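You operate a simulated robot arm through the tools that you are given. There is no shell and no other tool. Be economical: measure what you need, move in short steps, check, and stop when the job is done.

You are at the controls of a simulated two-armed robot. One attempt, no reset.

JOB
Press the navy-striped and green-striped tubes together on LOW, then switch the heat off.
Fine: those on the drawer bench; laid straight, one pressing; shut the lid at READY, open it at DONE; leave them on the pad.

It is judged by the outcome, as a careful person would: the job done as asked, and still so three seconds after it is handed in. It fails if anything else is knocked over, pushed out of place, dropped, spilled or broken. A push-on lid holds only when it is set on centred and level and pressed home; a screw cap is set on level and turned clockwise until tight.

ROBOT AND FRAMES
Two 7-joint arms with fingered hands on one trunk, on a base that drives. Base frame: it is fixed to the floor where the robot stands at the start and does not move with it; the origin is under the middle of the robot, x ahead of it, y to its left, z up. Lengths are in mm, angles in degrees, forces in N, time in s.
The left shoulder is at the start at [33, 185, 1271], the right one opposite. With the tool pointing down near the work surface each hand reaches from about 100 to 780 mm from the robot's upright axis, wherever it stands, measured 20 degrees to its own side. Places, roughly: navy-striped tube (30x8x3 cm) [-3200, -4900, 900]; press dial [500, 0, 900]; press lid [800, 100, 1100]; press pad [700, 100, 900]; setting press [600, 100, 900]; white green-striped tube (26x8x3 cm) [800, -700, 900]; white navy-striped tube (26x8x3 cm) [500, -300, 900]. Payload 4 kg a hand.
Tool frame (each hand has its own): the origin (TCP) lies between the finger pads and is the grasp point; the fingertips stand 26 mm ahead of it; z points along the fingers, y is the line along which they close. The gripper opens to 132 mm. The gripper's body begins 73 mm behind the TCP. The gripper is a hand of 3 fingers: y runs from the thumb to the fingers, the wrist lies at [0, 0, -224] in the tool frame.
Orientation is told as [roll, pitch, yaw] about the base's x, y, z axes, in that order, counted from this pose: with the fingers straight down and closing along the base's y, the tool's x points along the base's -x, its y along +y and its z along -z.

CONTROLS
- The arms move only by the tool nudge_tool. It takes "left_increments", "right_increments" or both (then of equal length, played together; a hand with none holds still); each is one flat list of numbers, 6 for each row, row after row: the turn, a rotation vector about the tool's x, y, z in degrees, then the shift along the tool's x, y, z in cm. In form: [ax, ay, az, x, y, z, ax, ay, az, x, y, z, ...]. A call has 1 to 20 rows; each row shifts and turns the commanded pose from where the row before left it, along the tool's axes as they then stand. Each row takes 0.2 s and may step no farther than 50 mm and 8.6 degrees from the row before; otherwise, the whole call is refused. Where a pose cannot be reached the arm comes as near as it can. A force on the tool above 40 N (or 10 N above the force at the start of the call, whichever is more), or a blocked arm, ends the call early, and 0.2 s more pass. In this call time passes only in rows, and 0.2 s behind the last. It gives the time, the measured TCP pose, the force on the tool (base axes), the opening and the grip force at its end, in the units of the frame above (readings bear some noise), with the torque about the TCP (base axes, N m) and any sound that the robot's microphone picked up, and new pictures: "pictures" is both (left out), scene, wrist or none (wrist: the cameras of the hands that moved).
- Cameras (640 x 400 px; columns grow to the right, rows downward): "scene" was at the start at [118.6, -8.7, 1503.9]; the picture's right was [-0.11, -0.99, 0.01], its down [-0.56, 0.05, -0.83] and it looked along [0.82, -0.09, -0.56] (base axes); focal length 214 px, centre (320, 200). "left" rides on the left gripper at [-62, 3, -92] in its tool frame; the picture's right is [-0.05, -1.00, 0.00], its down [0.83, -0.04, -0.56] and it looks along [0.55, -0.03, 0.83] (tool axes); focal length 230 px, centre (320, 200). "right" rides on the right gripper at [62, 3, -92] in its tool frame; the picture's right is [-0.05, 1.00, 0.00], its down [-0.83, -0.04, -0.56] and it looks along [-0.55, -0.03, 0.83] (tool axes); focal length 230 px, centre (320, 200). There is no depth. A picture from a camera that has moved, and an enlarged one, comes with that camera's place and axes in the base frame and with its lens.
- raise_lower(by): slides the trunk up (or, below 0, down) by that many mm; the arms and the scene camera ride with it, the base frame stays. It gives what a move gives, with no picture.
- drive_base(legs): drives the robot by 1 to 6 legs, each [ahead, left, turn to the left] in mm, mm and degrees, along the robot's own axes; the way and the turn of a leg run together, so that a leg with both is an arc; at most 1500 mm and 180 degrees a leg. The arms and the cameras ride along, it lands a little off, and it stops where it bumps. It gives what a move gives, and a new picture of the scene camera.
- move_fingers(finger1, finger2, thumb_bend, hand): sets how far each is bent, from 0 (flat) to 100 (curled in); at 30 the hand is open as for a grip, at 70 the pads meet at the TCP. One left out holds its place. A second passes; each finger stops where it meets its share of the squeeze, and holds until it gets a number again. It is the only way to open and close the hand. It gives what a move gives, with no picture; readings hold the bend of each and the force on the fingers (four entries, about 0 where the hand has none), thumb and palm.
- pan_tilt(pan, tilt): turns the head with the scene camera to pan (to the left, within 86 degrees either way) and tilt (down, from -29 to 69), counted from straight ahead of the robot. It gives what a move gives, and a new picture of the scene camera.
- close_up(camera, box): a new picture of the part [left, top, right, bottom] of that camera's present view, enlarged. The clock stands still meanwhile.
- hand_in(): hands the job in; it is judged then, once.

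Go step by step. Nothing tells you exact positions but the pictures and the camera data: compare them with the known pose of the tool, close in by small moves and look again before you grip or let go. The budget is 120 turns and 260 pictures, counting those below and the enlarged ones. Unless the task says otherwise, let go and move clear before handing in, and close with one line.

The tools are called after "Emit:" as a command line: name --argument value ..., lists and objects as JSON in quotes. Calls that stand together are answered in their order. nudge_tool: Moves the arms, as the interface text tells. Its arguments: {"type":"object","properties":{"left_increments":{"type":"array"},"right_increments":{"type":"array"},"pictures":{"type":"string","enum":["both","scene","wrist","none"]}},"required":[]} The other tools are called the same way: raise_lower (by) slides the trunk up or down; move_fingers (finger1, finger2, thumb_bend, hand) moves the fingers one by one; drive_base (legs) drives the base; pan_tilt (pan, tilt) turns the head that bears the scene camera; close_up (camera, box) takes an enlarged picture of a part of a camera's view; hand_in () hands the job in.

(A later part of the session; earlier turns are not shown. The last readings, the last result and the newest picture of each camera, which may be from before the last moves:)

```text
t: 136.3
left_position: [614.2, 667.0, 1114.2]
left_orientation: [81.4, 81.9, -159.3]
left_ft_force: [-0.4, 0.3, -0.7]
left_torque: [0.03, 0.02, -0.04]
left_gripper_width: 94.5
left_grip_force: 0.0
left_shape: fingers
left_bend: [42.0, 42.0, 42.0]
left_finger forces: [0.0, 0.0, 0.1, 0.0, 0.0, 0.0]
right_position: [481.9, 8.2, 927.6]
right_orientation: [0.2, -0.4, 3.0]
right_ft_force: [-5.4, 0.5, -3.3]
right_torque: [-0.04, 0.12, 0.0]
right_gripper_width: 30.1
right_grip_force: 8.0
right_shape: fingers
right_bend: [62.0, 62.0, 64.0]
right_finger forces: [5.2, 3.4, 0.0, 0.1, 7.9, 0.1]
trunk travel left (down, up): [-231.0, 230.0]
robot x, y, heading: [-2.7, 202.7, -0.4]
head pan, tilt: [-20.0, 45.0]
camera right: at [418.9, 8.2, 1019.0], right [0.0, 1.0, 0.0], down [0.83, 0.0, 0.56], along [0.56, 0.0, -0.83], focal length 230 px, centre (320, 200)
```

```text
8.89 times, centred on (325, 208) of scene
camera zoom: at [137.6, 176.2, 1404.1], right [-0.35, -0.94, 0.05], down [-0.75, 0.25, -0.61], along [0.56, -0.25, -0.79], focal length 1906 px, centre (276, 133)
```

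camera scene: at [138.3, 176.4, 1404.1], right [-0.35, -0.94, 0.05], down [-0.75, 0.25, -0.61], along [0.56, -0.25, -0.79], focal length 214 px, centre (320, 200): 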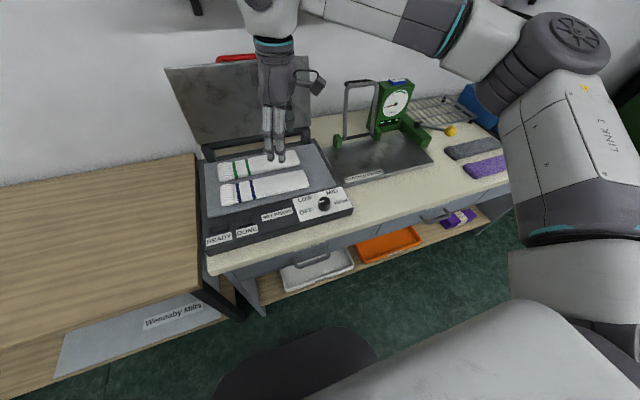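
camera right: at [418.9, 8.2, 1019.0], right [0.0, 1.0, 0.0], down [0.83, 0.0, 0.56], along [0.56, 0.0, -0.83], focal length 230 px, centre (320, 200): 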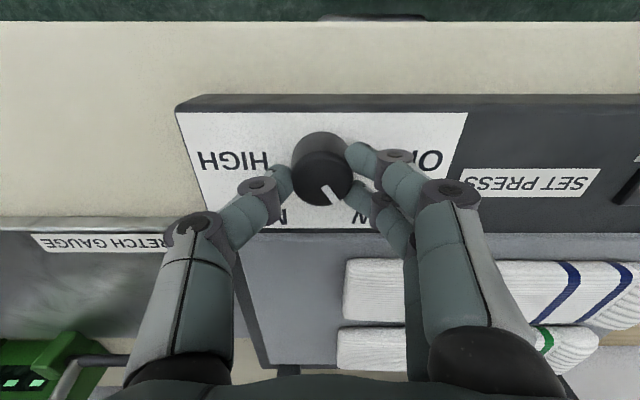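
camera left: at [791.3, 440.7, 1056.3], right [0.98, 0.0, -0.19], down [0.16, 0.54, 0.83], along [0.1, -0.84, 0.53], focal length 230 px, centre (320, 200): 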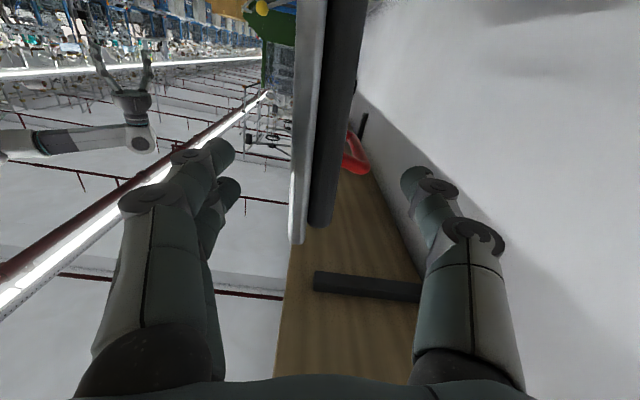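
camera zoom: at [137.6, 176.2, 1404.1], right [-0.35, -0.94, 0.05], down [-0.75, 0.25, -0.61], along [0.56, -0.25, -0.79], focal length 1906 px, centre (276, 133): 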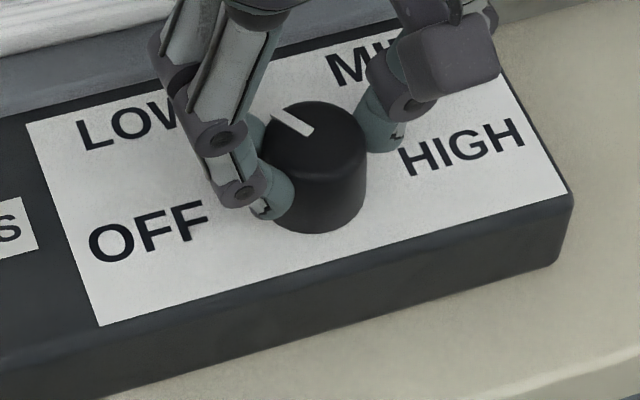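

The pointer sits about 60° clockwise from OFF, pointing to LOW. Releasing and lifting off.

Emit:
move_fingers --hand "right" --finger1 52 --finger2 52 --thumb_bend 52

Emit:
nudge_tool --right_increments '[0, 0, 0, 0, 0, -2, 0, 0, 0, 0, 0, -3, 0, 0, 0, 0, 0, -4, 0, 0, 0, 0, 0, -4, 0, 0, 0, 2, -3, -2, 0, 0, 0, 2, -4, 0, 0, 0, 0, 2, -4, 0, 0, 0, 0, 2, -4, 0]' --pictures "scene"

Emit:
close_up --camera "scene" --box '[200, 180, 360, 260]'

```text
t: 137.3
left_position: [614.7, 665.5, 1114.0]
left_orientation: [81.4, 82.0, -159.3]
left_ft_force: [0.7, 0.5, -0.4]
left_torque: [0.03, 0.02, -0.01]
left_gripper_width: 94.4
left_grip_force: 0.0
left_shape: fingers
left_bend: [42.0, 42.0, 42.0]
left_finger forces: [0.0, 0.1, 0.0, 0.0, 0.1, 0.1]
right_position: [482.0, 9.3, 927.6]
right_orientation: [0.1, -0.4, 3.2]
right_ft_force: [-0.3, -0.5, -0.6]
right_torque: [-0.04, -0.02, 0.01]
right_gripper_width: 60.4
right_grip_force: 0.0
right_shape: fingers
right_bend: [52.0, 52.0, 52.0]
right_finger forces: [0.1, 0.0, 0.1, 0.0, 0.0, 0.1]
trunk travel left (down, up): [-231.0, 230.0]
robot x, y, heading: [-2.0, 202.4, -0.6]
head pan, tilt: [-20.0, 45.0]
```

```text
t: 139.1
left_position: [612.8, 665.2, 1116.1]
left_orientation: [81.1, 82.0, -159.6]
left_ft_force: [0.2, -0.8, 0.0]
left_torque: [-0.01, 0.03, 0.03]
left_gripper_width: 94.2
left_grip_force: 0.0
left_shape: fingers
left_bend: [42.0, 42.0, 42.0]
left_finger forces: [0.1, 0.0, 0.0, 0.0, 0.0, 0.1]
right_position: [407.0, -146.2, 1074.5]
right_orientation: [0.2, -0.5, 3.3]
right_ft_force: [-0.1, -0.5, -1.2]
right_torque: [0.09, -0.01, -0.01]
right_gripper_width: 60.8
right_grip_force: 0.2
right_shape: fingers
right_bend: [52.0, 52.0, 52.0]
right_finger forces: [0.1, 0.0, 0.0, 0.1, 0.0, 0.1]
trunk travel left (down, up): [-231.0, 230.0]
robot x, y, heading: [-3.3, 201.2, -0.5]
head pan, tilt: [-20.0, 45.0]
camera scene: at [136.4, 174.6, 1404.3], right [-0.35, -0.94, 0.05], down [-0.75, 0.25, -0.61], along [0.56, -0.25, -0.79], focal length 214 px, centre (320, 200)
```

scene: 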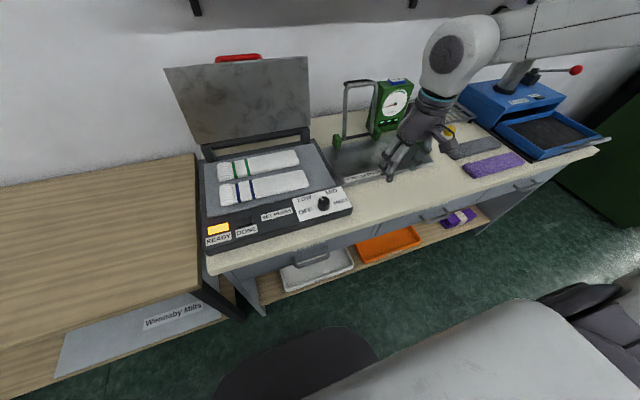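

```text
4.00 times, centred on (280, 220) of scene
camera zoom: at [136.4, 174.6, 1404.3], right [-0.35, -0.94, 0.05], down [-0.75, 0.25, -0.61], along [0.56, -0.25, -0.79], focal length 858 px, centre (480, 120)
```

zoom: 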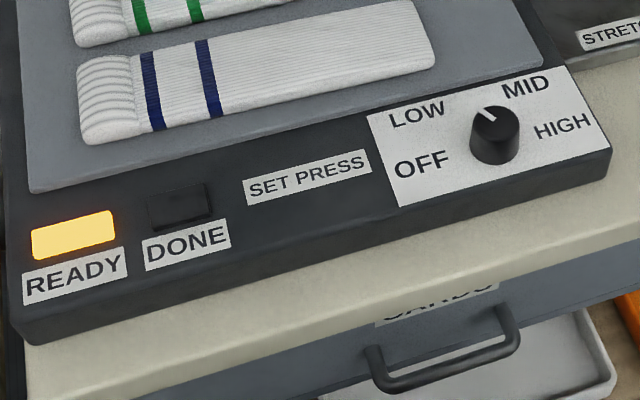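

READY is already lit and the dial reads LOW. Driving back to the lid stance now.

Emit:
drive_base --legs '[[45, 138, 0], [0, 0, -29.3]]'

Emit:
close_up --camera "left" --box '[0, 0, 640, 400]'

```text
t: 141.9
left_position: [808.9, 451.9, 1114.9]
left_orientation: [81.3, 81.9, 171.8]
left_ft_force: [0.4, -0.2, 0.0]
left_torque: [0.01, 0.03, 0.01]
left_gripper_width: 94.4
left_grip_force: 0.1
left_shape: fingers
left_bend: [42.0, 42.0, 42.0]
left_finger forces: [0.1, 0.0, 0.0, 0.1, 0.1, 0.0]
right_position: [237.4, -161.0, 1073.8]
right_orientation: [0.1, -0.5, -25.5]
right_ft_force: [-0.1, 0.1, 0.7]
right_torque: [-0.03, -0.02, 0.0]
right_gripper_width: 60.6
right_grip_force: 0.0
right_shape: fingers
right_bend: [52.0, 52.0, 52.0]
right_finger forces: [0.1, 0.0, 0.0, 0.0, 0.0, 0.0]
trunk travel left (down, up): [-231.0, 230.0]
robot x, y, heading: [43.9, 344.4, -29.3]
head pan, tilt: [-20.0, 45.0]
camera scene: at [153.3, 250.6, 1404.1], right [-0.75, -0.65, 0.05], down [-0.54, 0.58, -0.61], along [0.37, -0.49, -0.79], focal length 214 px, centre (320, 200)
```

scene: 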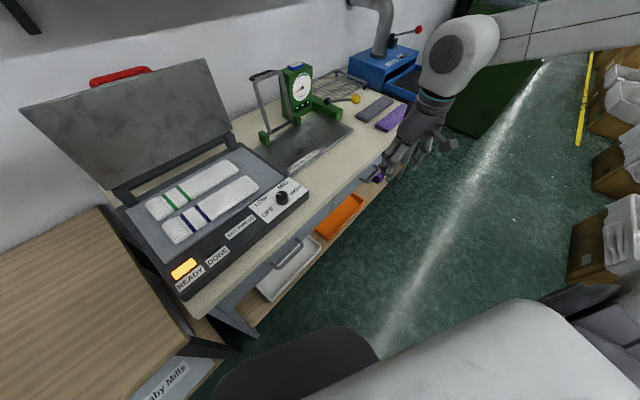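

```text
1.00 times, centred on (320, 200) of left (not enlarged: the box is as wide or as high as the picture)
camera zoom: at [794.5, 544.7, 1056.5], right [0.98, 0.01, -0.19], down [0.15, 0.54, 0.83], along [0.11, -0.84, 0.53], focal length 230 px, centre (320, 200)
```

zoom: 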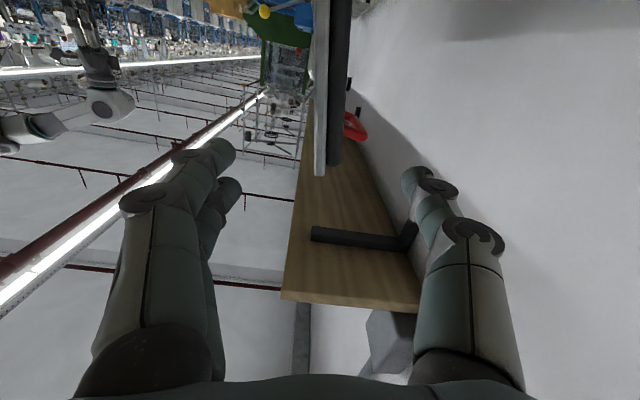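

Back in position. Slide in 122 mm and cage the lid edge.

Emit:
nudge_tool --left_increments '[0, 0, 0, 0, 0.1, 4.1, 0, 0, 0, 0, 0.1, 4.1, 0, 0, 0, 0, 0.1, 4]' --pictures "none"

Emit:
move_fingers --hand "left" --finger1 61 --finger2 61 --thumb_bend 61

Emit:
pan_tilt --pan 15 --tilt 35

```text
t: 142.7
left_position: [806.0, 330.6, 1113.0]
left_orientation: [80.9, 81.9, 171.6]
left_ft_force: [-0.2, 0.3, -0.5]
left_torque: [0.01, 0.0, 0.03]
left_gripper_width: 94.3
left_grip_force: 0.1
left_shape: fingers
left_bend: [42.0, 42.0, 42.0]
left_finger forces: [0.0, 0.0, 0.0, 0.0, 0.1, 0.0]
right_position: [239.5, -160.8, 1072.8]
right_orientation: [0.1, -0.4, -25.6]
right_ft_force: [-0.6, 0.0, -1.2]
right_torque: [0.01, 0.01, -0.01]
right_gripper_width: 60.6
right_grip_force: 0.1
right_shape: fingers
right_bend: [52.0, 52.0, 52.0]
right_finger forces: [0.0, 0.0, 0.0, 0.1, 0.0, 0.1]
trunk travel left (down, up): [-231.0, 230.0]
robot x, y, heading: [44.0, 344.4, -29.4]
head pan, tilt: [-20.0, 45.0]
```

```text
t: 143.7
left_position: [805.9, 331.7, 1112.8]
left_orientation: [81.3, 82.0, 171.9]
left_ft_force: [0.4, 0.1, -0.6]
left_torque: [0.0, -0.01, 0.0]
left_gripper_width: 33.4
left_grip_force: 0.5
left_shape: fingers
left_bend: [61.0, 61.0, 61.0]
left_finger forces: [0.1, 0.0, 0.0, 0.0, 0.9, 0.0]
right_position: [237.0, -160.7, 1074.7]
right_orientation: [0.0, -0.4, -25.5]
right_ft_force: [-0.3, -0.6, -0.1]
right_torque: [-0.01, 0.03, 0.02]
right_gripper_width: 60.4
right_grip_force: 0.2
right_shape: fingers
right_bend: [52.0, 52.0, 52.0]
right_finger forces: [0.1, 0.0, 0.0, 0.1, 0.0, 0.0]
trunk travel left (down, up): [-231.0, 230.0]
robot x, y, heading: [42.3, 340.6, -29.5]
head pan, tilt: [-20.0, 45.0]
```

```text
t: 144.7
left_position: [805.4, 331.7, 1112.5]
left_orientation: [81.2, 82.0, 171.8]
left_ft_force: [0.3, -0.5, -0.7]
left_torque: [-0.01, 0.0, 0.01]
left_gripper_width: 33.4
left_grip_force: 0.7
left_shape: fingers
left_bend: [61.0, 61.0, 61.0]
left_finger forces: [0.1, 0.0, 0.0, 0.0, 0.9, 0.0]
right_position: [238.5, -161.4, 1073.8]
right_orientation: [0.2, -0.3, -25.5]
right_ft_force: [0.0, -0.2, 0.4]
right_torque: [-0.02, -0.01, 0.0]
right_gripper_width: 60.7
right_grip_force: 0.1
right_shape: fingers
right_bend: [52.0, 52.0, 52.0]
right_finger forces: [0.0, 0.1, 0.1, 0.0, 0.0, 0.0]
trunk travel left (down, up): [-231.0, 230.0]
robot x, y, heading: [42.0, 344.1, -28.9]
head pan, tilt: [15.0, 35.0]
camera scene: at [187.4, 289.5, 1417.6], right [-0.25, -0.97, -0.04], down [-0.65, 0.19, -0.74], along [0.72, -0.16, -0.68], focal length 214 px, centre (320, 200)
```

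scene: 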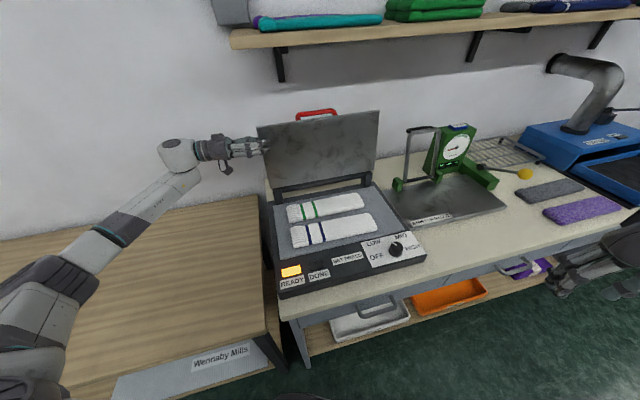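

Swing, first part: 4 steps of 8° along the arc.

Emit:
nudge_tool --left_increments '[0, 0, 8, -0.6, 2.5, 0, 0, 0, 8, -0.6, 2.5, 0, 0, 0, 8, -0.6, 2.5, 0, 0, 0, 8, -0.6, 2.5, 0]' --pictures "both"

```text
t: 145.7
left_position: [707.8, 331.1, 1082.3]
left_orientation: [-87.0, 65.6, 3.3]
left_ft_force: [-1.4, -0.6, -0.8]
left_torque: [0.01, -0.03, 0.0]
left_gripper_width: 32.5
left_grip_force: 1.0
left_shape: fingers
left_bend: [61.0, 60.0, 61.0]
left_finger forces: [0.2, 0.6, 0.0, 0.0, 0.1, 0.0]
right_position: [237.2, -161.3, 1073.4]
right_orientation: [0.1, -0.5, -25.5]
right_ft_force: [0.4, 1.0, -0.4]
right_torque: [0.0, -0.02, 0.03]
right_gripper_width: 60.4
right_grip_force: 0.2
right_shape: fingers
right_bend: [52.0, 52.0, 52.0]
right_finger forces: [0.0, 0.0, 0.0, 0.0, 0.1, 0.0]
trunk travel left (down, up): [-231.0, 230.0]
robot x, y, heading: [42.0, 342.3, -29.2]
head pan, tilt: [15.0, 35.0]
camera scene: at [186.6, 289.9, 1417.6], right [-0.25, -0.97, -0.04], down [-0.65, 0.19, -0.74], along [0.72, -0.16, -0.68], focal length 214 px, centre (320, 200)
camera left: at [728.6, 423.3, 1027.2], right [0.93, 0.0, 0.36], down [-0.31, 0.54, 0.79], along [-0.19, -0.84, 0.5], focal length 230 px, centre (320, 200)
```

scene: 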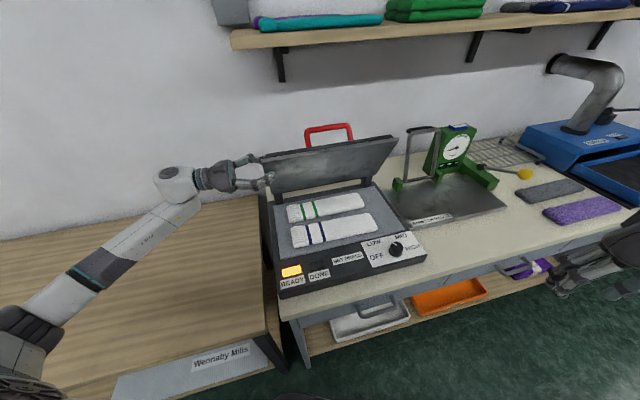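
left: 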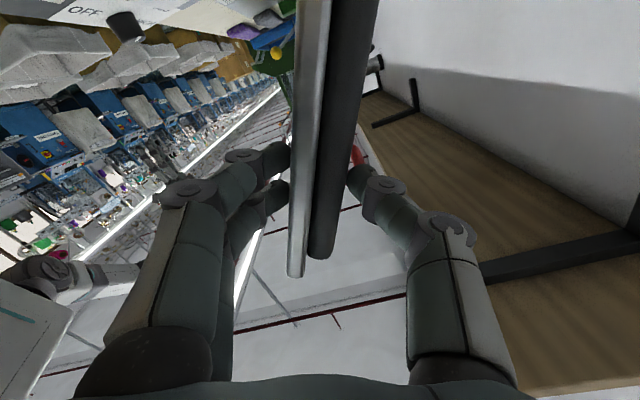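

The lid follows smoothly with almost no force. Next 32°.

Emit:
nudge_tool --left_increments '[0, 0, 8, -0.6, 2.5, 0, 0, 0, 8, -0.6, 2.5, 0, 0, 0, 8, -0.6, 2.5, 0, 0, 0, 8, -0.6, 2.5, 0]' --pictures "both"

```text
t: 146.7
left_position: [643.6, 333.3, 1003.6]
left_orientation: [-88.5, 33.8, 1.4]
left_ft_force: [-0.4, 0.0, -0.7]
left_torque: [0.02, -0.04, 0.0]
left_gripper_width: 32.6
left_grip_force: 0.8
left_shape: fingers
left_bend: [61.0, 60.0, 61.0]
left_finger forces: [0.0, 0.8, 0.1, 0.0, 0.1, 0.0]
right_position: [236.8, -158.9, 1073.6]
right_orientation: [0.1, -0.4, -25.4]
right_ft_force: [0.9, -0.6, -1.2]
right_torque: [0.03, -0.01, 0.01]
right_gripper_width: 60.9
right_grip_force: 0.1
right_shape: fingers
right_bend: [52.0, 52.0, 52.0]
right_finger forces: [0.0, 0.0, 0.0, 0.1, 0.0, 0.1]
trunk travel left (down, up): [-231.0, 230.0]
robot x, y, heading: [43.9, 344.0, -29.3]
head pan, tilt: [15.0, 35.0]
camera scene: at [187.0, 289.7, 1417.6], right [-0.25, -0.97, -0.04], down [-0.65, 0.19, -0.74], along [0.72, -0.16, -0.68], focal length 214 px, centre (320, 200)
camera left: at [691.3, 425.9, 969.3], right [0.6, -0.01, 0.8], down [-0.67, 0.54, 0.51], along [-0.44, -0.84, 0.31], focal length 230 px, centre (320, 200)
```

scene: 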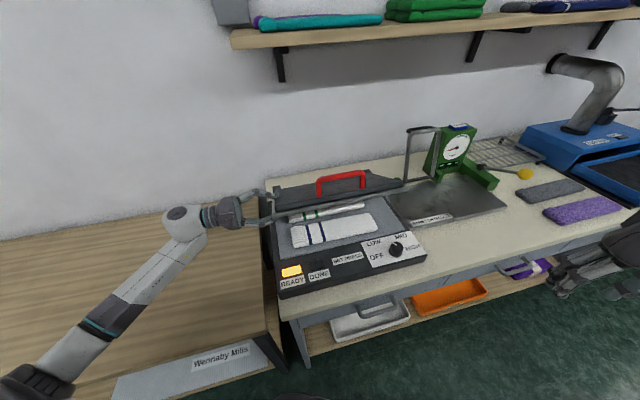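
left: 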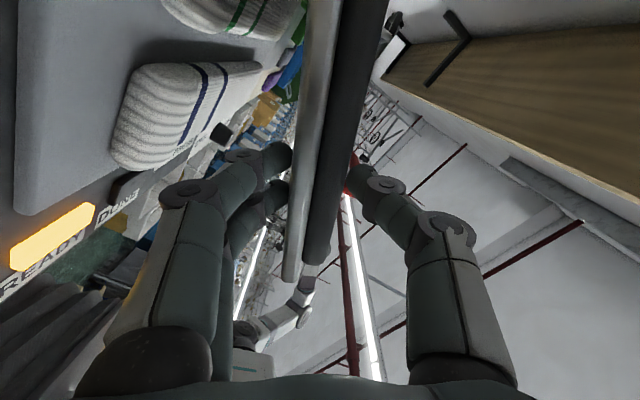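

φ ≈ 64°. Two more steps, then check clearances.

Emit:
nudge_tool --left_increments '[0, 0, 8, -0.6, 2.5, 0, 0, 0, 8, -0.6, 2.5, 0]' --pictures "both"

```text
t: 147.3
left_position: [629.3, 332.7, 953.5]
left_orientation: [-88.6, 17.8, 1.0]
left_ft_force: [-0.9, 1.4, -1.7]
left_torque: [0.05, -0.03, -0.03]
left_gripper_width: 32.5
left_grip_force: 1.4
left_shape: fingers
left_bend: [61.0, 59.0, 61.0]
left_finger forces: [0.4, 1.9, 0.1, 0.1, 0.1, 0.0]
right_position: [236.9, -160.2, 1073.8]
right_orientation: [0.1, -0.3, -25.5]
right_ft_force: [-1.1, 0.1, -0.3]
right_torque: [-0.01, 0.0, 0.03]
right_gripper_width: 60.6
right_grip_force: 0.0
right_shape: fingers
right_bend: [52.0, 52.0, 52.0]
right_finger forces: [0.1, 0.0, 0.0, 0.0, 0.0, 0.0]
trunk travel left (down, up): [-231.0, 230.0]
robot x, y, heading: [43.0, 342.7, -29.1]
head pan, tilt: [15.0, 35.0]
camera scene: at [187.9, 289.7, 1417.4], right [-0.25, -0.97, -0.04], down [-0.65, 0.19, -0.74], along [0.72, -0.16, -0.68], focal length 214 px, centre (320, 200)
camera left: at [686.7, 426.5, 934.9], right [0.36, -0.02, 0.93], down [-0.78, 0.54, 0.31], along [-0.51, -0.84, 0.18], focal length 230 px, centre (320, 200)
```

scene: 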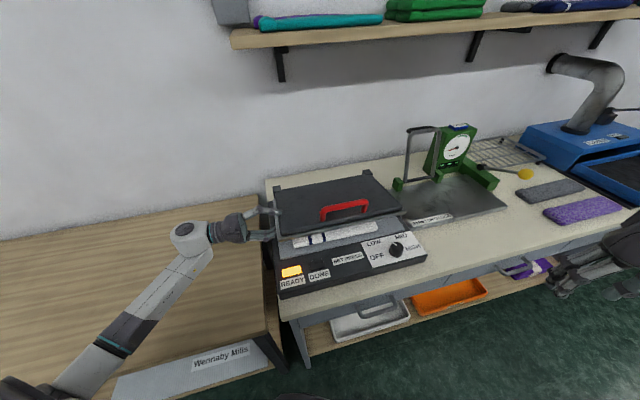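
left: 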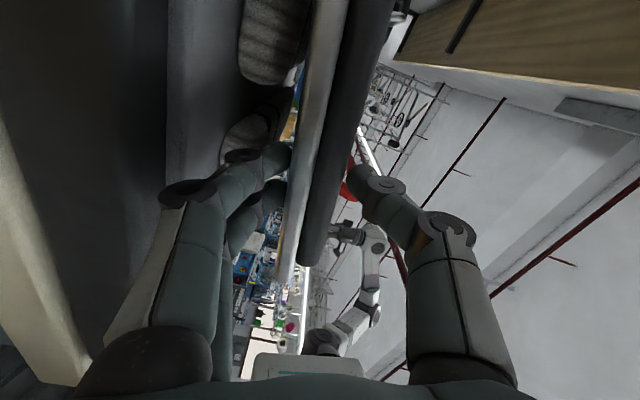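

About 10° left. One more small step, then slide the fingers out so the lid drops the last few degrees.

Emit:
nudge_tool --left_increments '[0, 0, 4, -0.3, 1.2, 0]' --pictures "wrist"

```text
t: 147.7
left_position: [628.7, 333.7, 942.5]
left_orientation: [-88.8, 13.7, 0.8]
left_ft_force: [-0.6, 0.2, -2.2]
left_torque: [0.01, 0.01, -0.01]
left_gripper_width: 32.6
left_grip_force: 0.0
left_shape: fingers
left_bend: [61.0, 60.0, 61.0]
left_finger forces: [0.0, 1.3, 0.1, 0.0, 0.0, 0.2]
right_position: [237.1, -160.7, 1073.9]
right_orientation: [0.1, -0.4, -25.6]
right_ft_force: [0.5, 0.3, -0.1]
right_torque: [-0.03, 0.02, 0.01]
right_gripper_width: 60.9
right_grip_force: 0.0
right_shape: fingers
right_bend: [52.0, 52.0, 52.0]
right_finger forces: [0.1, 0.1, 0.0, 0.0, 0.1, 0.0]
trunk travel left (down, up): [-231.0, 230.0]
robot x, y, heading: [46.2, 343.0, -29.2]
head pan, tilt: [15.0, 35.0]
camera left: at [686.9, 425.9, 927.8], right [0.29, -0.02, 0.96], down [-0.8, 0.54, 0.25], along [-0.52, -0.84, 0.14], focal length 230 px, centre (320, 200)
```

left: 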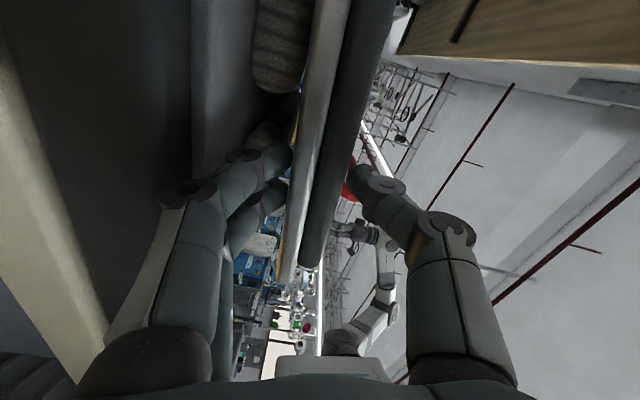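

Emit:
nudge_tool --left_increments '[0, 0, 3, -0.2, 0.9, 0]' --pictures "none"

Emit:
nudge_tool --left_increments '[0, 0, 0, 0, 0, -2, 0, 0, 0, 0, 0, -3, 0, 0, 0, 0, 0, -4]' --pictures "scene"

Emit:
close_up --camera "scene" --box '[240, 160, 440, 300]'

```text
t: 148.1
left_position: [628.0, 332.7, 935.0]
left_orientation: [-88.8, 10.9, 0.7]
left_ft_force: [-1.1, 1.5, 3.7]
left_torque: [0.13, 0.08, 0.01]
left_gripper_width: 30.2
left_grip_force: 5.4
left_shape: fingers
left_bend: [62.0, 60.0, 61.0]
left_finger forces: [9.1, 0.8, 0.1, 0.0, 0.6, 0.0]
right_position: [237.4, -160.1, 1075.0]
right_orientation: [0.0, -0.5, -25.5]
right_ft_force: [0.8, 0.9, -0.2]
right_torque: [0.01, 0.01, -0.05]
right_gripper_width: 60.4
right_grip_force: 0.0
right_shape: fingers
right_bend: [52.0, 52.0, 52.0]
right_finger forces: [0.0, 0.1, 0.1, 0.1, 0.0, 0.0]
trunk travel left (down, up): [-231.0, 230.0]
robot x, y, heading: [47.7, 343.1, -29.2]
head pan, tilt: [15.0, 35.0]
```

```text
t: 148.9
left_position: [628.0, 423.6, 934.3]
left_orientation: [-88.9, 10.8, 0.8]
left_ft_force: [-0.2, -0.4, -0.2]
left_torque: [-0.02, 0.01, 0.03]
left_gripper_width: 32.5
left_grip_force: 0.0
left_shape: fingers
left_bend: [61.0, 61.0, 61.0]
left_finger forces: [0.1, 0.1, 0.1, 0.0, 0.1, 0.0]
right_position: [237.9, -158.5, 1074.7]
right_orientation: [0.0, -0.4, -25.5]
right_ft_force: [-0.4, -0.8, 0.4]
right_torque: [-0.03, -0.01, 0.0]
right_gripper_width: 60.7
right_grip_force: 0.1
right_shape: fingers
right_bend: [52.0, 52.0, 52.0]
right_finger forces: [0.1, 0.0, 0.0, 0.0, 0.0, 0.0]
trunk travel left (down, up): [-231.0, 230.0]
robot x, y, heading: [44.8, 343.4, -29.3]
head pan, tilt: [15.0, 35.0]
camera scene: at [187.1, 290.3, 1417.6], right [-0.25, -0.97, -0.03], down [-0.65, 0.19, -0.74], along [0.72, -0.16, -0.68], focal length 214 px, centre (320, 200)
```

scene: 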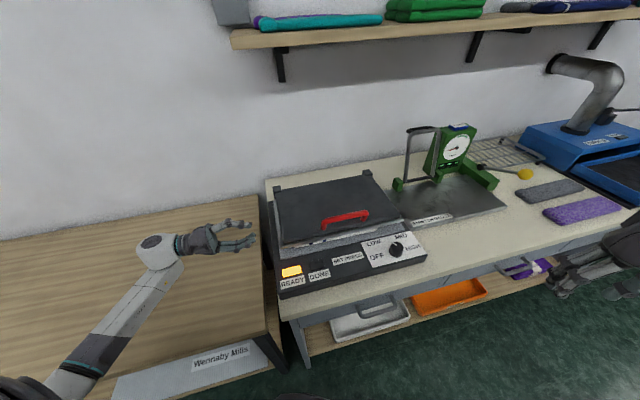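

```text
2.86 times, centred on (340, 230) of scene
camera zoom: at [187.1, 290.3, 1417.6], right [-0.25, -0.97, -0.03], down [-0.65, 0.19, -0.74], along [0.72, -0.16, -0.68], focal length 613 px, centre (263, 114)
```

zoom: 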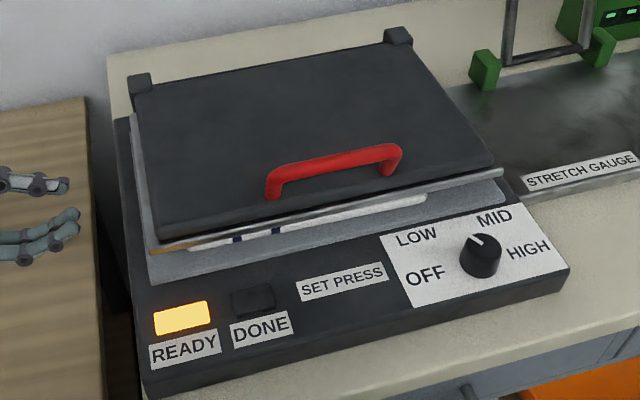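

The lid is down resting on the tubes. I'll wait briefly and see whether it's registered as shut.

Emit:
nudge_tool --left_increments '[0, 0, 0, 0, 0, -1, 0, 0, 0, 0, 0, 0, 0, 0, 0, 0, 0, 0, 0, 0, 0, 0, 0, 0, 0, 0, 0, 0, 0, 0]' --pictures "none"

Emit:
close_up --camera "scene" --box '[240, 160, 440, 300]'

```text
t: 150.1
left_position: [626.1, 433.6, 934.6]
left_orientation: [-88.8, 11.0, 0.7]
left_ft_force: [-0.1, 0.5, -0.5]
left_torque: [0.0, 0.01, 0.02]
left_gripper_width: 32.3
left_grip_force: 0.1
left_shape: fingers
left_bend: [61.0, 61.0, 61.0]
left_finger forces: [0.1, 0.0, 0.0, 0.0, 0.0, 0.1]
right_position: [238.0, -160.3, 1074.3]
right_orientation: [0.1, -0.4, -25.5]
right_ft_force: [0.5, 0.6, 0.0]
right_torque: [0.01, 0.01, 0.03]
right_gripper_width: 60.6
right_grip_force: 0.1
right_shape: fingers
right_bend: [52.0, 52.0, 52.0]
right_finger forces: [0.0, 0.0, 0.0, 0.0, 0.0, 0.0]
trunk travel left (down, up): [-231.0, 230.0]
robot x, y, heading: [47.3, 344.8, -29.5]
head pan, tilt: [15.0, 35.0]
```

```text
2.86 times, centred on (340, 230) of scene
camera zoom: at [187.2, 289.6, 1417.6], right [-0.25, -0.97, -0.04], down [-0.65, 0.19, -0.74], along [0.72, -0.16, -0.68], focal length 613 px, centre (263, 114)
```

zoom: 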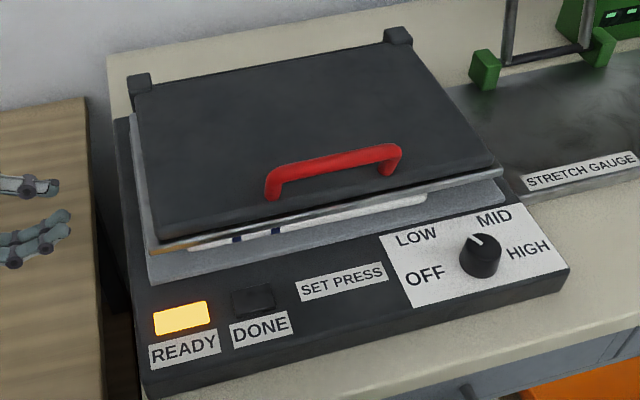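

READY still lit. Waiting 4 s more while the left hand stays near.

Emit:
nudge_tool --left_increments '[0, 0, 0, 0, 0, 0, 0, 0, 0, 0, 0, 0, 0, 0, 0, 0, 0, 0, 0, 0, 0, 0, 0, 0, 0, 0, 0, 0, 0, 0, 0, 0, 0, 0, 0, 0, 0, 0, 0, 0, 0, 0, 0, 0, 0, 0, 0, 0, 0, 0, 0, 0, 0, 0, 0, 0, 0, 0, 0, 0, 0, 0, 0, 0, 0, 0, 0, 0, 0, 0, 0, 0, 0, 0, 0, 0, 0, 0, 0, 0, 0, 0, 0, 0, 0, 0, 0, 0, 0, 0]' --pictures "none"

Emit:
close_up --camera "scene" --box '[240, 160, 440, 300]'

```text
t: 153.3
left_position: [625.5, 433.0, 934.4]
left_orientation: [-88.7, 10.9, 0.7]
left_ft_force: [0.2, -0.5, 0.2]
left_torque: [0.02, 0.0, 0.02]
left_gripper_width: 32.4
left_grip_force: 0.1
left_shape: fingers
left_bend: [61.0, 61.0, 61.0]
left_finger forces: [0.0, 0.1, 0.0, 0.1, 0.0, 0.0]
right_position: [238.1, -160.9, 1074.2]
right_orientation: [0.1, -0.5, -25.4]
right_ft_force: [-0.6, -0.3, -0.5]
right_torque: [0.02, 0.03, 0.0]
right_gripper_width: 60.4
right_grip_force: 0.1
right_shape: fingers
right_bend: [52.0, 52.0, 52.0]
right_finger forces: [0.1, 0.0, 0.1, 0.1, 0.0, 0.0]
trunk travel left (down, up): [-231.0, 230.0]
robot x, y, heading: [41.3, 340.5, -29.3]
head pan, tilt: [15.0, 35.0]
```

```text
2.86 times, centred on (340, 230) of scene
camera zoom: at [187.2, 289.7, 1417.6], right [-0.25, -0.97, -0.04], down [-0.65, 0.19, -0.74], along [0.72, -0.16, -0.68], focal length 613 px, centre (263, 114)
```

zoom: 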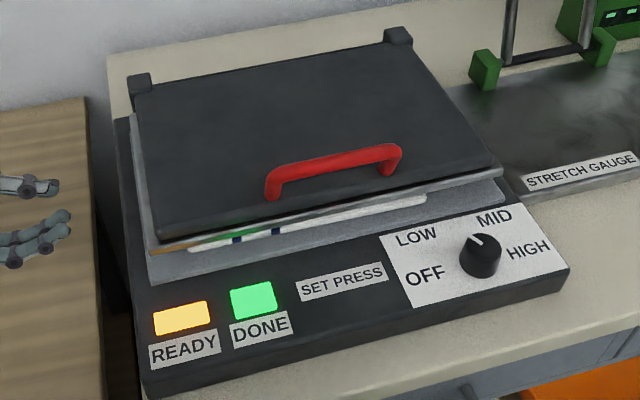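

DONE is lit. Sliding the fingers back under the lid's left edge and lifting it open.

Emit:
nudge_tool --left_increments '[0, 0, 0, 0, 0.1, 4, 0, 0, 0, 0, 0, 3.5, 0, 0, 0, 0, 0, 2.5]' --pictures "wrist"

```text
t: 154.1
left_position: [625.9, 333.9, 934.8]
left_orientation: [-88.9, 10.8, 0.9]
left_ft_force: [1.4, 10.9, 5.3]
left_torque: [0.36, -0.06, 0.07]
left_gripper_width: 29.4
left_grip_force: 7.8
left_shape: fingers
left_bend: [63.0, 60.0, 61.0]
left_finger forces: [13.8, 0.4, 0.0, 0.0, 1.3, 0.0]
right_position: [237.9, -159.3, 1074.5]
right_orientation: [-0.1, -0.5, -25.5]
right_ft_force: [-0.2, 0.9, -0.4]
right_torque: [0.02, 0.01, 0.02]
right_gripper_width: 60.8
right_grip_force: 0.1
right_shape: fingers
right_bend: [52.0, 52.0, 52.0]
right_finger forces: [0.1, 0.0, 0.0, 0.1, 0.0, 0.0]
trunk travel left (down, up): [-231.0, 230.0]
robot x, y, heading: [43.9, 344.3, -29.1]
head pan, tilt: [15.0, 35.0]
camera left: at [684.7, 427.8, 921.4], right [0.24, -0.02, 0.97], down [-0.81, 0.54, 0.21], along [-0.53, -0.84, 0.12], focal length 230 px, centre (320, 200)
```

left: 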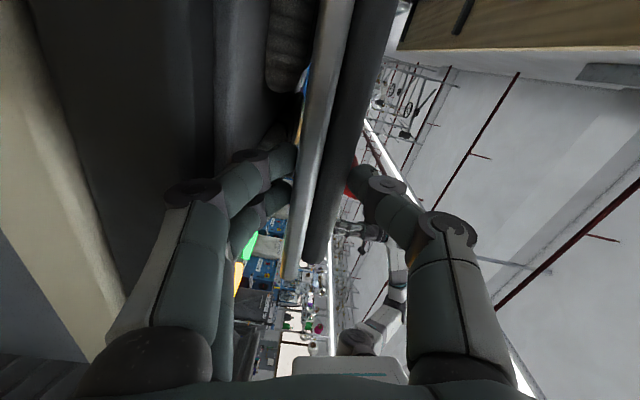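

Fingers are under the lid edge and the thumb above. Swinging it open, first part.

Emit:
nudge_tool --left_increments '[0, 0, -3, 0.1, -1, 0, 0, 0, -4, 0.1, -1.25, 0, 0, 0, -8, 0.25, -2.55, 0, 0, 0, -8, 0.25, -2.55, 0, 0, 0, -8, 0.25, -2.55, 0]' --pictures "both"

```text
t: 155.3
left_position: [657.9, 330.3, 1025.4]
left_orientation: [-88.5, 42.1, 1.6]
left_ft_force: [0.4, 0.1, 0.7]
left_torque: [-0.01, 0.02, -0.03]
left_gripper_width: 32.9
left_grip_force: 0.6
left_shape: fingers
left_bend: [61.0, 61.0, 61.0]
left_finger forces: [0.0, 0.2, 0.0, 0.0, 0.8, 0.1]
right_position: [238.0, -161.1, 1074.6]
right_orientation: [0.0, -0.5, -25.5]
right_ft_force: [0.2, 0.9, 0.2]
right_torque: [0.03, 0.0, -0.01]
right_gripper_width: 60.6
right_grip_force: 0.1
right_shape: fingers
right_bend: [52.0, 52.0, 52.0]
right_finger forces: [0.1, 0.0, 0.0, 0.0, 0.1, 0.1]
trunk travel left (down, up): [-231.0, 230.0]
robot x, y, heading: [43.0, 341.7, -29.3]
head pan, tilt: [15.0, 35.0]
camera scene: at [187.5, 289.6, 1417.6], right [-0.25, -0.97, -0.04], down [-0.65, 0.19, -0.74], along [0.72, -0.16, -0.68], focal length 214 px, centre (320, 200)
camera left: at [700.1, 423.2, 985.2], right [0.71, -0.01, 0.71], down [-0.59, 0.54, 0.6], along [-0.38, -0.84, 0.38], focal length 230 px, centre (320, 200)
```

scene: 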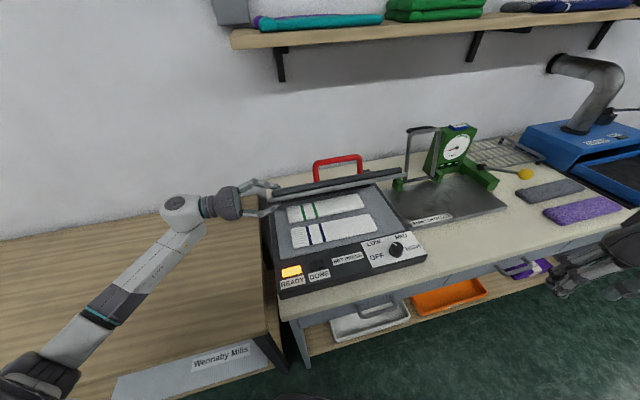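
left: 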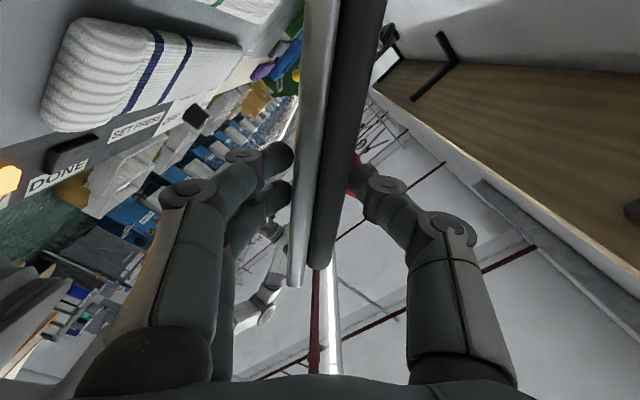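

The lid lifts nicely; the tubes stay put. Continuing to the fully open position.

Emit:
nudge_tool --left_increments '[0, 0, -8, 0.25, -2.55, 0, 0, 0, -8, 0.25, -2.55, 0, 0, 0, -8, 0.25, -2.55, 0, 0, 0, -8, 0.25, -2.55, 0, 0, 0, -8, 0.25, -2.55, 0, 0, 0, -8, 0.25, -2.55, 0, 0, 0, -8, 0.25, -2.55, 0]' --pictures "both"

```text
t: 156.9
left_position: [808.1, 329.2, 1112.8]
left_orientation: [81.5, 81.8, 172.1]
left_ft_force: [1.0, 0.6, -0.5]
left_torque: [0.02, -0.01, 0.01]
left_gripper_width: 33.0
left_grip_force: 0.0
left_shape: fingers
left_bend: [61.0, 61.0, 61.0]
left_finger forces: [0.1, 0.1, 0.0, 0.0, 0.8, 0.0]
right_position: [237.9, -161.0, 1073.9]
right_orientation: [0.0, -0.4, -25.5]
right_ft_force: [0.5, -0.4, -0.6]
right_torque: [-0.03, -0.01, 0.02]
right_gripper_width: 60.7
right_grip_force: 0.0
right_shape: fingers
right_bend: [52.0, 52.0, 52.0]
right_finger forces: [0.0, 0.1, 0.1, 0.0, 0.1, 0.0]
trunk travel left (down, up): [-231.0, 230.0]
robot x, y, heading: [44.2, 340.6, -28.9]
head pan, tilt: [15.0, 35.0]
camera scene: at [188.4, 289.3, 1417.4], right [-0.25, -0.97, -0.04], down [-0.65, 0.19, -0.73], along [0.72, -0.16, -0.68], focal length 214 px, centre (320, 200)
camera left: at [794.9, 421.7, 1054.4], right [0.98, 0.01, -0.19], down [0.15, 0.54, 0.83], along [0.11, -0.84, 0.53], focal length 230 px, centre (320, 200)
```

scene: 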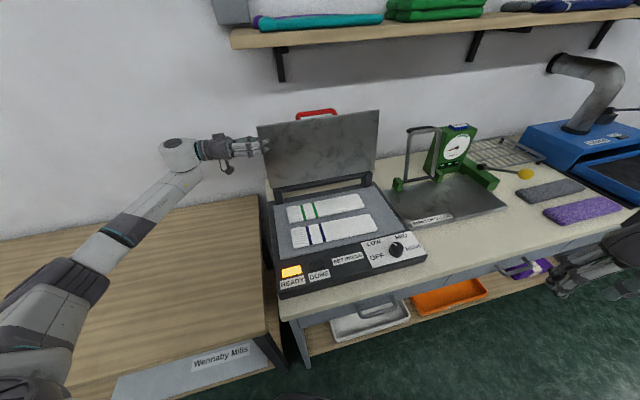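
left: 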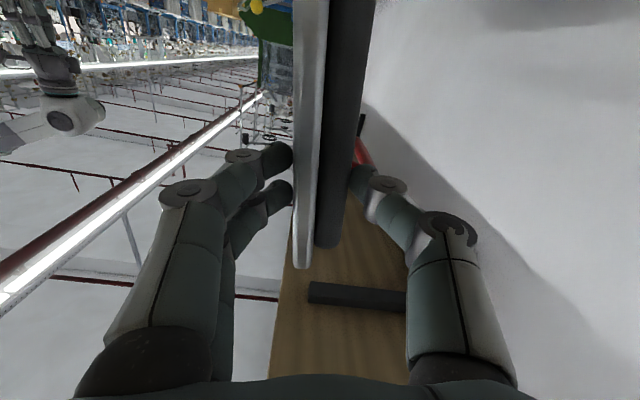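

Back at the original open angle. A slight extra push back to its stop, then slide the hand out.

Emit:
nudge_tool --left_increments '[0, 0, 0, 0, -0.6, 0]' --pictures "none"

Emit:
nudge_tool --left_increments '[0, 0, 0, 0, 0.3, 0, 0, 0, 0, 0, 0, -3, 0, 0, 0, 0, 0, -4, 0, 0, 0, 0, 0, -4]' --pictures "scene"

```text
t: 157.3
left_position: [813.9, 329.3, 1111.6]
left_orientation: [81.4, 81.8, 172.0]
left_ft_force: [0.8, 1.0, -0.2]
left_torque: [0.0, -0.01, 0.01]
left_gripper_width: 32.6
left_grip_force: 0.3
left_shape: fingers
left_bend: [61.0, 61.0, 61.0]
left_finger forces: [0.2, 0.0, 0.0, 0.0, 0.5, 0.0]
right_position: [238.5, -161.5, 1074.1]
right_orientation: [0.0, -0.4, -25.4]
right_ft_force: [-0.1, 0.2, -0.5]
right_torque: [0.02, -0.01, 0.0]
right_gripper_width: 60.7
right_grip_force: 0.0
right_shape: fingers
right_bend: [52.0, 52.0, 52.0]
right_finger forces: [0.1, 0.0, 0.0, 0.0, 0.0, 0.1]
trunk travel left (down, up): [-231.0, 230.0]
robot x, y, heading: [45.2, 342.8, -29.5]
head pan, tilt: [15.0, 35.0]
```

```text
t: 158.3
left_position: [807.8, 440.2, 1112.7]
left_orientation: [81.5, 82.0, 172.1]
left_ft_force: [0.3, -0.4, 0.8]
left_torque: [-0.06, 0.01, 0.0]
left_gripper_width: 32.2
left_grip_force: 0.2
left_shape: fingers
left_bend: [61.0, 61.0, 61.0]
left_finger forces: [0.0, 0.1, 0.1, 0.0, 0.0, 0.1]
right_position: [236.5, -159.6, 1073.7]
right_orientation: [0.0, -0.5, -25.6]
right_ft_force: [-0.3, 0.3, 0.7]
right_torque: [-0.02, -0.01, -0.02]
right_gripper_width: 60.5
right_grip_force: 0.0
right_shape: fingers
right_bend: [52.0, 52.0, 52.0]
right_finger forces: [0.0, 0.0, 0.0, 0.0, 0.0, 0.0]
trunk travel left (down, up): [-231.0, 230.0]
robot x, y, heading: [43.9, 345.0, -29.4]
head pan, tilt: [15.0, 35.0]
camera scene: at [186.9, 290.5, 1417.7], right [-0.25, -0.97, -0.03], down [-0.65, 0.19, -0.74], along [0.72, -0.16, -0.68], focal length 214 px, centre (320, 200)
```

scene: 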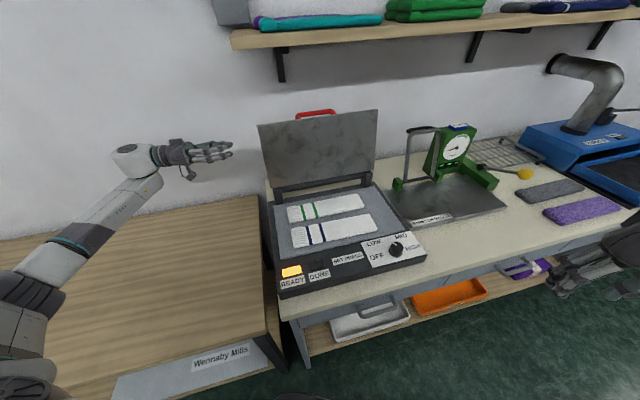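

The lid stays open with the hand clear. Now drive back to the dial stance to switch off.

Emit:
drive_base --legs '[[0, 0, 29.0], [-46, -141, 0]]'

Emit:
nudge_tool --right_increments '[0, 0, 0, -2, 4, 0, 0, 0, 0, -2, 4, 0, 0, 0, 0, -2, 4, 0, 0, 0, 0, -1.5, 3, 2, 0, 0, 0, 0, 0, 3]' --pictures "wrist"

```text
t: 161.1
left_position: [618.2, 658.8, 1113.9]
left_orientation: [81.3, 82.0, -158.7]
left_ft_force: [0.6, -0.7, 0.1]
left_torque: [-0.01, 0.02, -0.01]
left_gripper_width: 32.2
left_grip_force: 0.1
left_shape: fingers
left_bend: [61.0, 61.0, 61.0]
left_finger forces: [0.0, 0.0, 0.0, 0.0, 0.0, 0.0]
right_position: [413.9, -142.8, 1074.1]
right_orientation: [0.1, -0.5, 3.7]
right_ft_force: [-0.1, 0.6, -0.1]
right_torque: [0.01, -0.01, 0.01]
right_gripper_width: 60.4
right_grip_force: 0.1
right_shape: fingers
right_bend: [52.0, 52.0, 52.0]
right_finger forces: [0.1, 0.0, 0.0, 0.1, 0.0, 0.0]
trunk travel left (down, up): [-231.0, 230.0]
robot x, y, heading: [0.9, 200.2, -0.3]
head pan, tilt: [15.0, 35.0]
camera scene: at [150.0, 225.9, 1417.5], right [0.26, -0.97, -0.03], down [-0.66, -0.15, -0.74], along [0.71, 0.21, -0.68], focal length 214 px, centre (320, 200)
```

scene: 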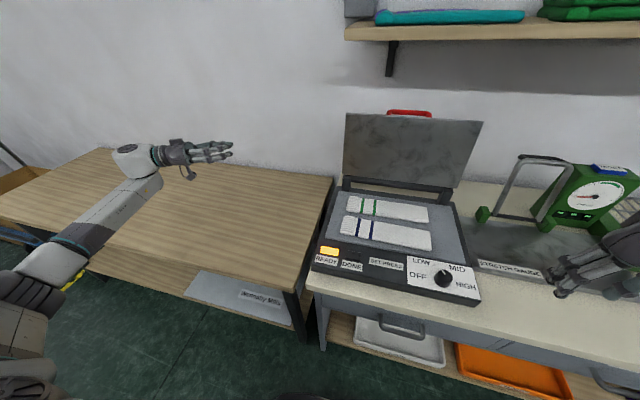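

```text
t: 162.3
left_position: [618.2, 658.8, 1113.5]
left_orientation: [80.9, 82.0, -159.1]
left_ft_force: [-0.4, 0.1, -0.8]
left_torque: [0.0, 0.0, 0.03]
left_gripper_width: 32.5
left_grip_force: 0.1
left_shape: fingers
left_bend: [61.0, 61.0, 61.0]
left_finger forces: [0.0, 0.0, 0.1, 0.1, 0.0, 0.0]
right_position: [477.8, 10.0, 1026.1]
right_orientation: [0.1, -0.5, 3.6]
right_ft_force: [-0.9, 0.4, 0.8]
right_torque: [0.01, 0.03, 0.0]
right_gripper_width: 60.4
right_grip_force: 0.0
right_shape: fingers
right_bend: [52.0, 52.0, 52.0]
right_finger forces: [0.0, 0.0, 0.0, 0.0, 0.1, 0.1]
trunk travel left (down, up): [-231.0, 230.0]
robot x, y, heading: [-4.0, 197.2, 0.1]
head pan, tilt: [15.0, 35.0]
camera right: at [415.6, 8.6, 1117.6], right [-0.01, 1.0, 0.0], down [0.83, 0.01, 0.56], along [0.56, 0.01, -0.83], focal length 230 px, centre (320, 200)
```

right: 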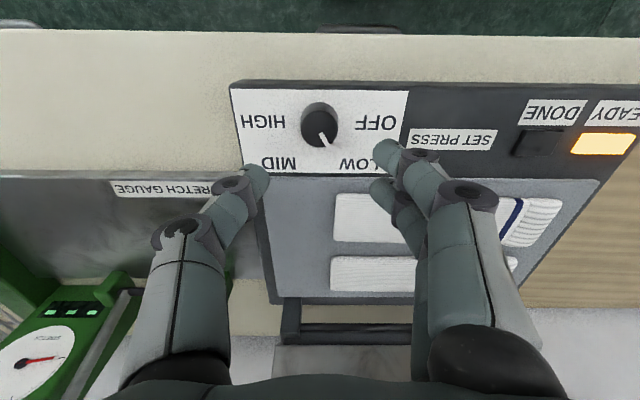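

Centred over the knob again. Descend to z 927 and grip.

Emit:
nudge_tool --right_increments '[0, 0, 0, -0.3, 0, 2.5, 0, 0, 0, 0, 0, 2.5, 0, 0, 0, 0, 0, 2.5, 0, 0, 0, 0, 0, 1.6, 0, 0, 0, 0, 0, 0.7]' --pictures "none"

Emit:
move_fingers --hand "right" --finger1 68 --finger2 68 --thumb_bend 68

Emit:
close_up --camera "right" --box '[220, 80, 420, 240]'

```text
t: 163.5
left_position: [617.4, 657.8, 1115.0]
left_orientation: [81.3, 82.0, -159.0]
left_ft_force: [-0.2, -1.0, 0.5]
left_torque: [-0.02, 0.01, -0.01]
left_gripper_width: 32.3
left_grip_force: 0.1
left_shape: fingers
left_bend: [61.0, 61.0, 61.0]
left_finger forces: [0.0, 0.1, 0.0, 0.0, 0.1, 0.1]
right_position: [481.5, 11.8, 926.1]
right_orientation: [0.1, -0.5, 3.6]
right_ft_force: [0.5, -0.1, -0.3]
right_torque: [-0.01, 0.04, -0.04]
right_gripper_width: 60.5
right_grip_force: 0.0
right_shape: fingers
right_bend: [52.0, 52.0, 52.0]
right_finger forces: [0.0, 0.0, 0.0, 0.0, 0.0, 0.0]
trunk travel left (down, up): [-231.0, 230.0]
robot x, y, heading: [-0.8, 199.2, 0.1]
head pan, tilt: [15.0, 35.0]
```

```text
t: 164.5
left_position: [619.7, 658.4, 1113.6]
left_orientation: [81.1, 82.1, -159.1]
left_ft_force: [0.5, 1.2, 0.0]
left_torque: [-0.03, 0.04, -0.01]
left_gripper_width: 32.4
left_grip_force: 0.1
left_shape: fingers
left_bend: [61.0, 61.0, 61.0]
left_finger forces: [0.0, 0.1, 0.0, 0.1, 0.0, 0.1]
right_position: [482.5, 10.3, 926.8]
right_orientation: [0.0, -0.4, 3.7]
right_ft_force: [0.6, -3.2, -2.0]
right_torque: [-0.04, -0.02, 0.01]
right_gripper_width: 30.6
right_grip_force: 8.8
right_shape: fingers
right_bend: [63.0, 64.0, 64.0]
right_finger forces: [3.9, 2.6, 0.0, 0.1, 9.9, 0.0]
trunk travel left (down, up): [-231.0, 230.0]
robot x, y, heading: [-4.4, 203.9, -0.0]
head pan, tilt: [15.0, 35.0]
```

```text
2.50 times, centred on (320, 160) of right
camera zoom: at [419.7, 9.7, 1019.1], right [-0.01, 1.0, 0.0], down [0.83, 0.01, 0.56], along [0.56, 0.01, -0.83], focal length 575 px, centre (320, 300)
```

zoom: 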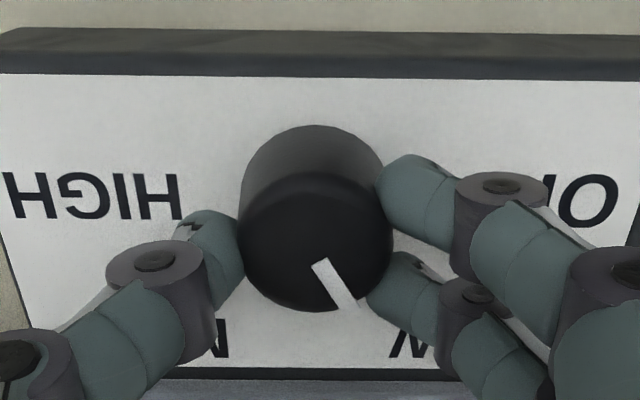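

Gripped. Turning 61° counter-clockwise to OFF.

Emit:
nudge_tool --right_increments '[0, 0, -8, 0, 0, 0, 0, 0, -8, 0, 0, 0, 0, 0, -8, 0, 0, 0, 0, 0, -8, 0, 0, 0, 0, 0, -8, 0, 0, 0, 0, 0, -8, 0, 0, 0, 0, 0, -8, 0, 0, 0, 0, 0, -5, 0, 0, 0]' --pictures "none"

Emit:
close_up --camera "scene" --box '[310, 230, 490, 310]'

Emit:
close_up --camera "right" --box '[220, 80, 420, 240]'

```text
t: 166.3
left_position: [618.9, 660.5, 1114.2]
left_orientation: [81.3, 82.0, -158.8]
left_ft_force: [0.1, -0.1, 0.0]
left_torque: [0.02, 0.02, -0.04]
left_gripper_width: 32.4
left_grip_force: 0.0
left_shape: fingers
left_bend: [61.0, 61.0, 61.0]
left_finger forces: [0.1, 0.1, 0.0, 0.1, 0.0, 0.0]
right_position: [481.9, 11.6, 927.6]
right_orientation: [-0.3, -0.3, 64.9]
right_ft_force: [-4.2, 2.6, -3.1]
right_torque: [0.03, 0.14, -0.06]
right_gripper_width: 30.9
right_grip_force: 8.3
right_shape: fingers
right_bend: [62.0, 63.0, 64.0]
right_finger forces: [6.2, 4.9, 0.0, 0.0, 5.8, 0.1]
trunk travel left (down, up): [-231.0, 230.0]
robot x, y, heading: [-4.9, 202.0, 0.0]
head pan, tilt: [15.0, 35.0]
```

```text
3.56 times, centred on (400, 270) of scene
camera zoom: at [149.3, 225.3, 1417.6], right [0.26, -0.97, -0.04], down [-0.66, -0.15, -0.74], along [0.71, 0.21, -0.68], focal length 763 px, centre (36, -49)
```

zoom: 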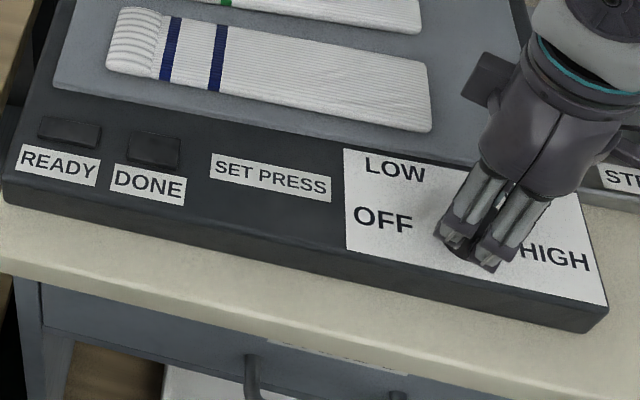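

```text
2.50 times, centred on (320, 160) of right
camera zoom: at [452.5, -43.5, 1019.8], right [-0.88, 0.47, -0.01], down [0.39, 0.73, 0.56], along [0.27, 0.49, -0.83], focal length 575 px, centre (320, 300)
```

zoom: 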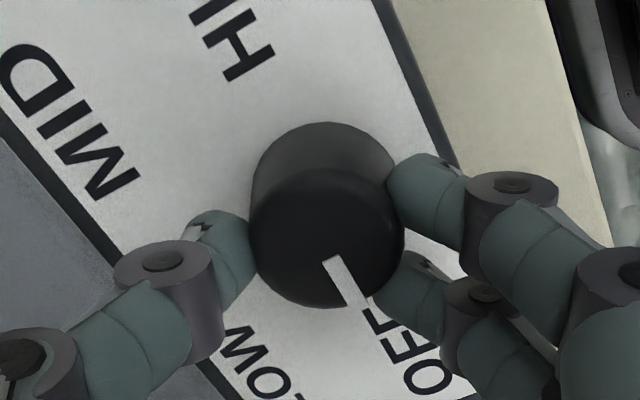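

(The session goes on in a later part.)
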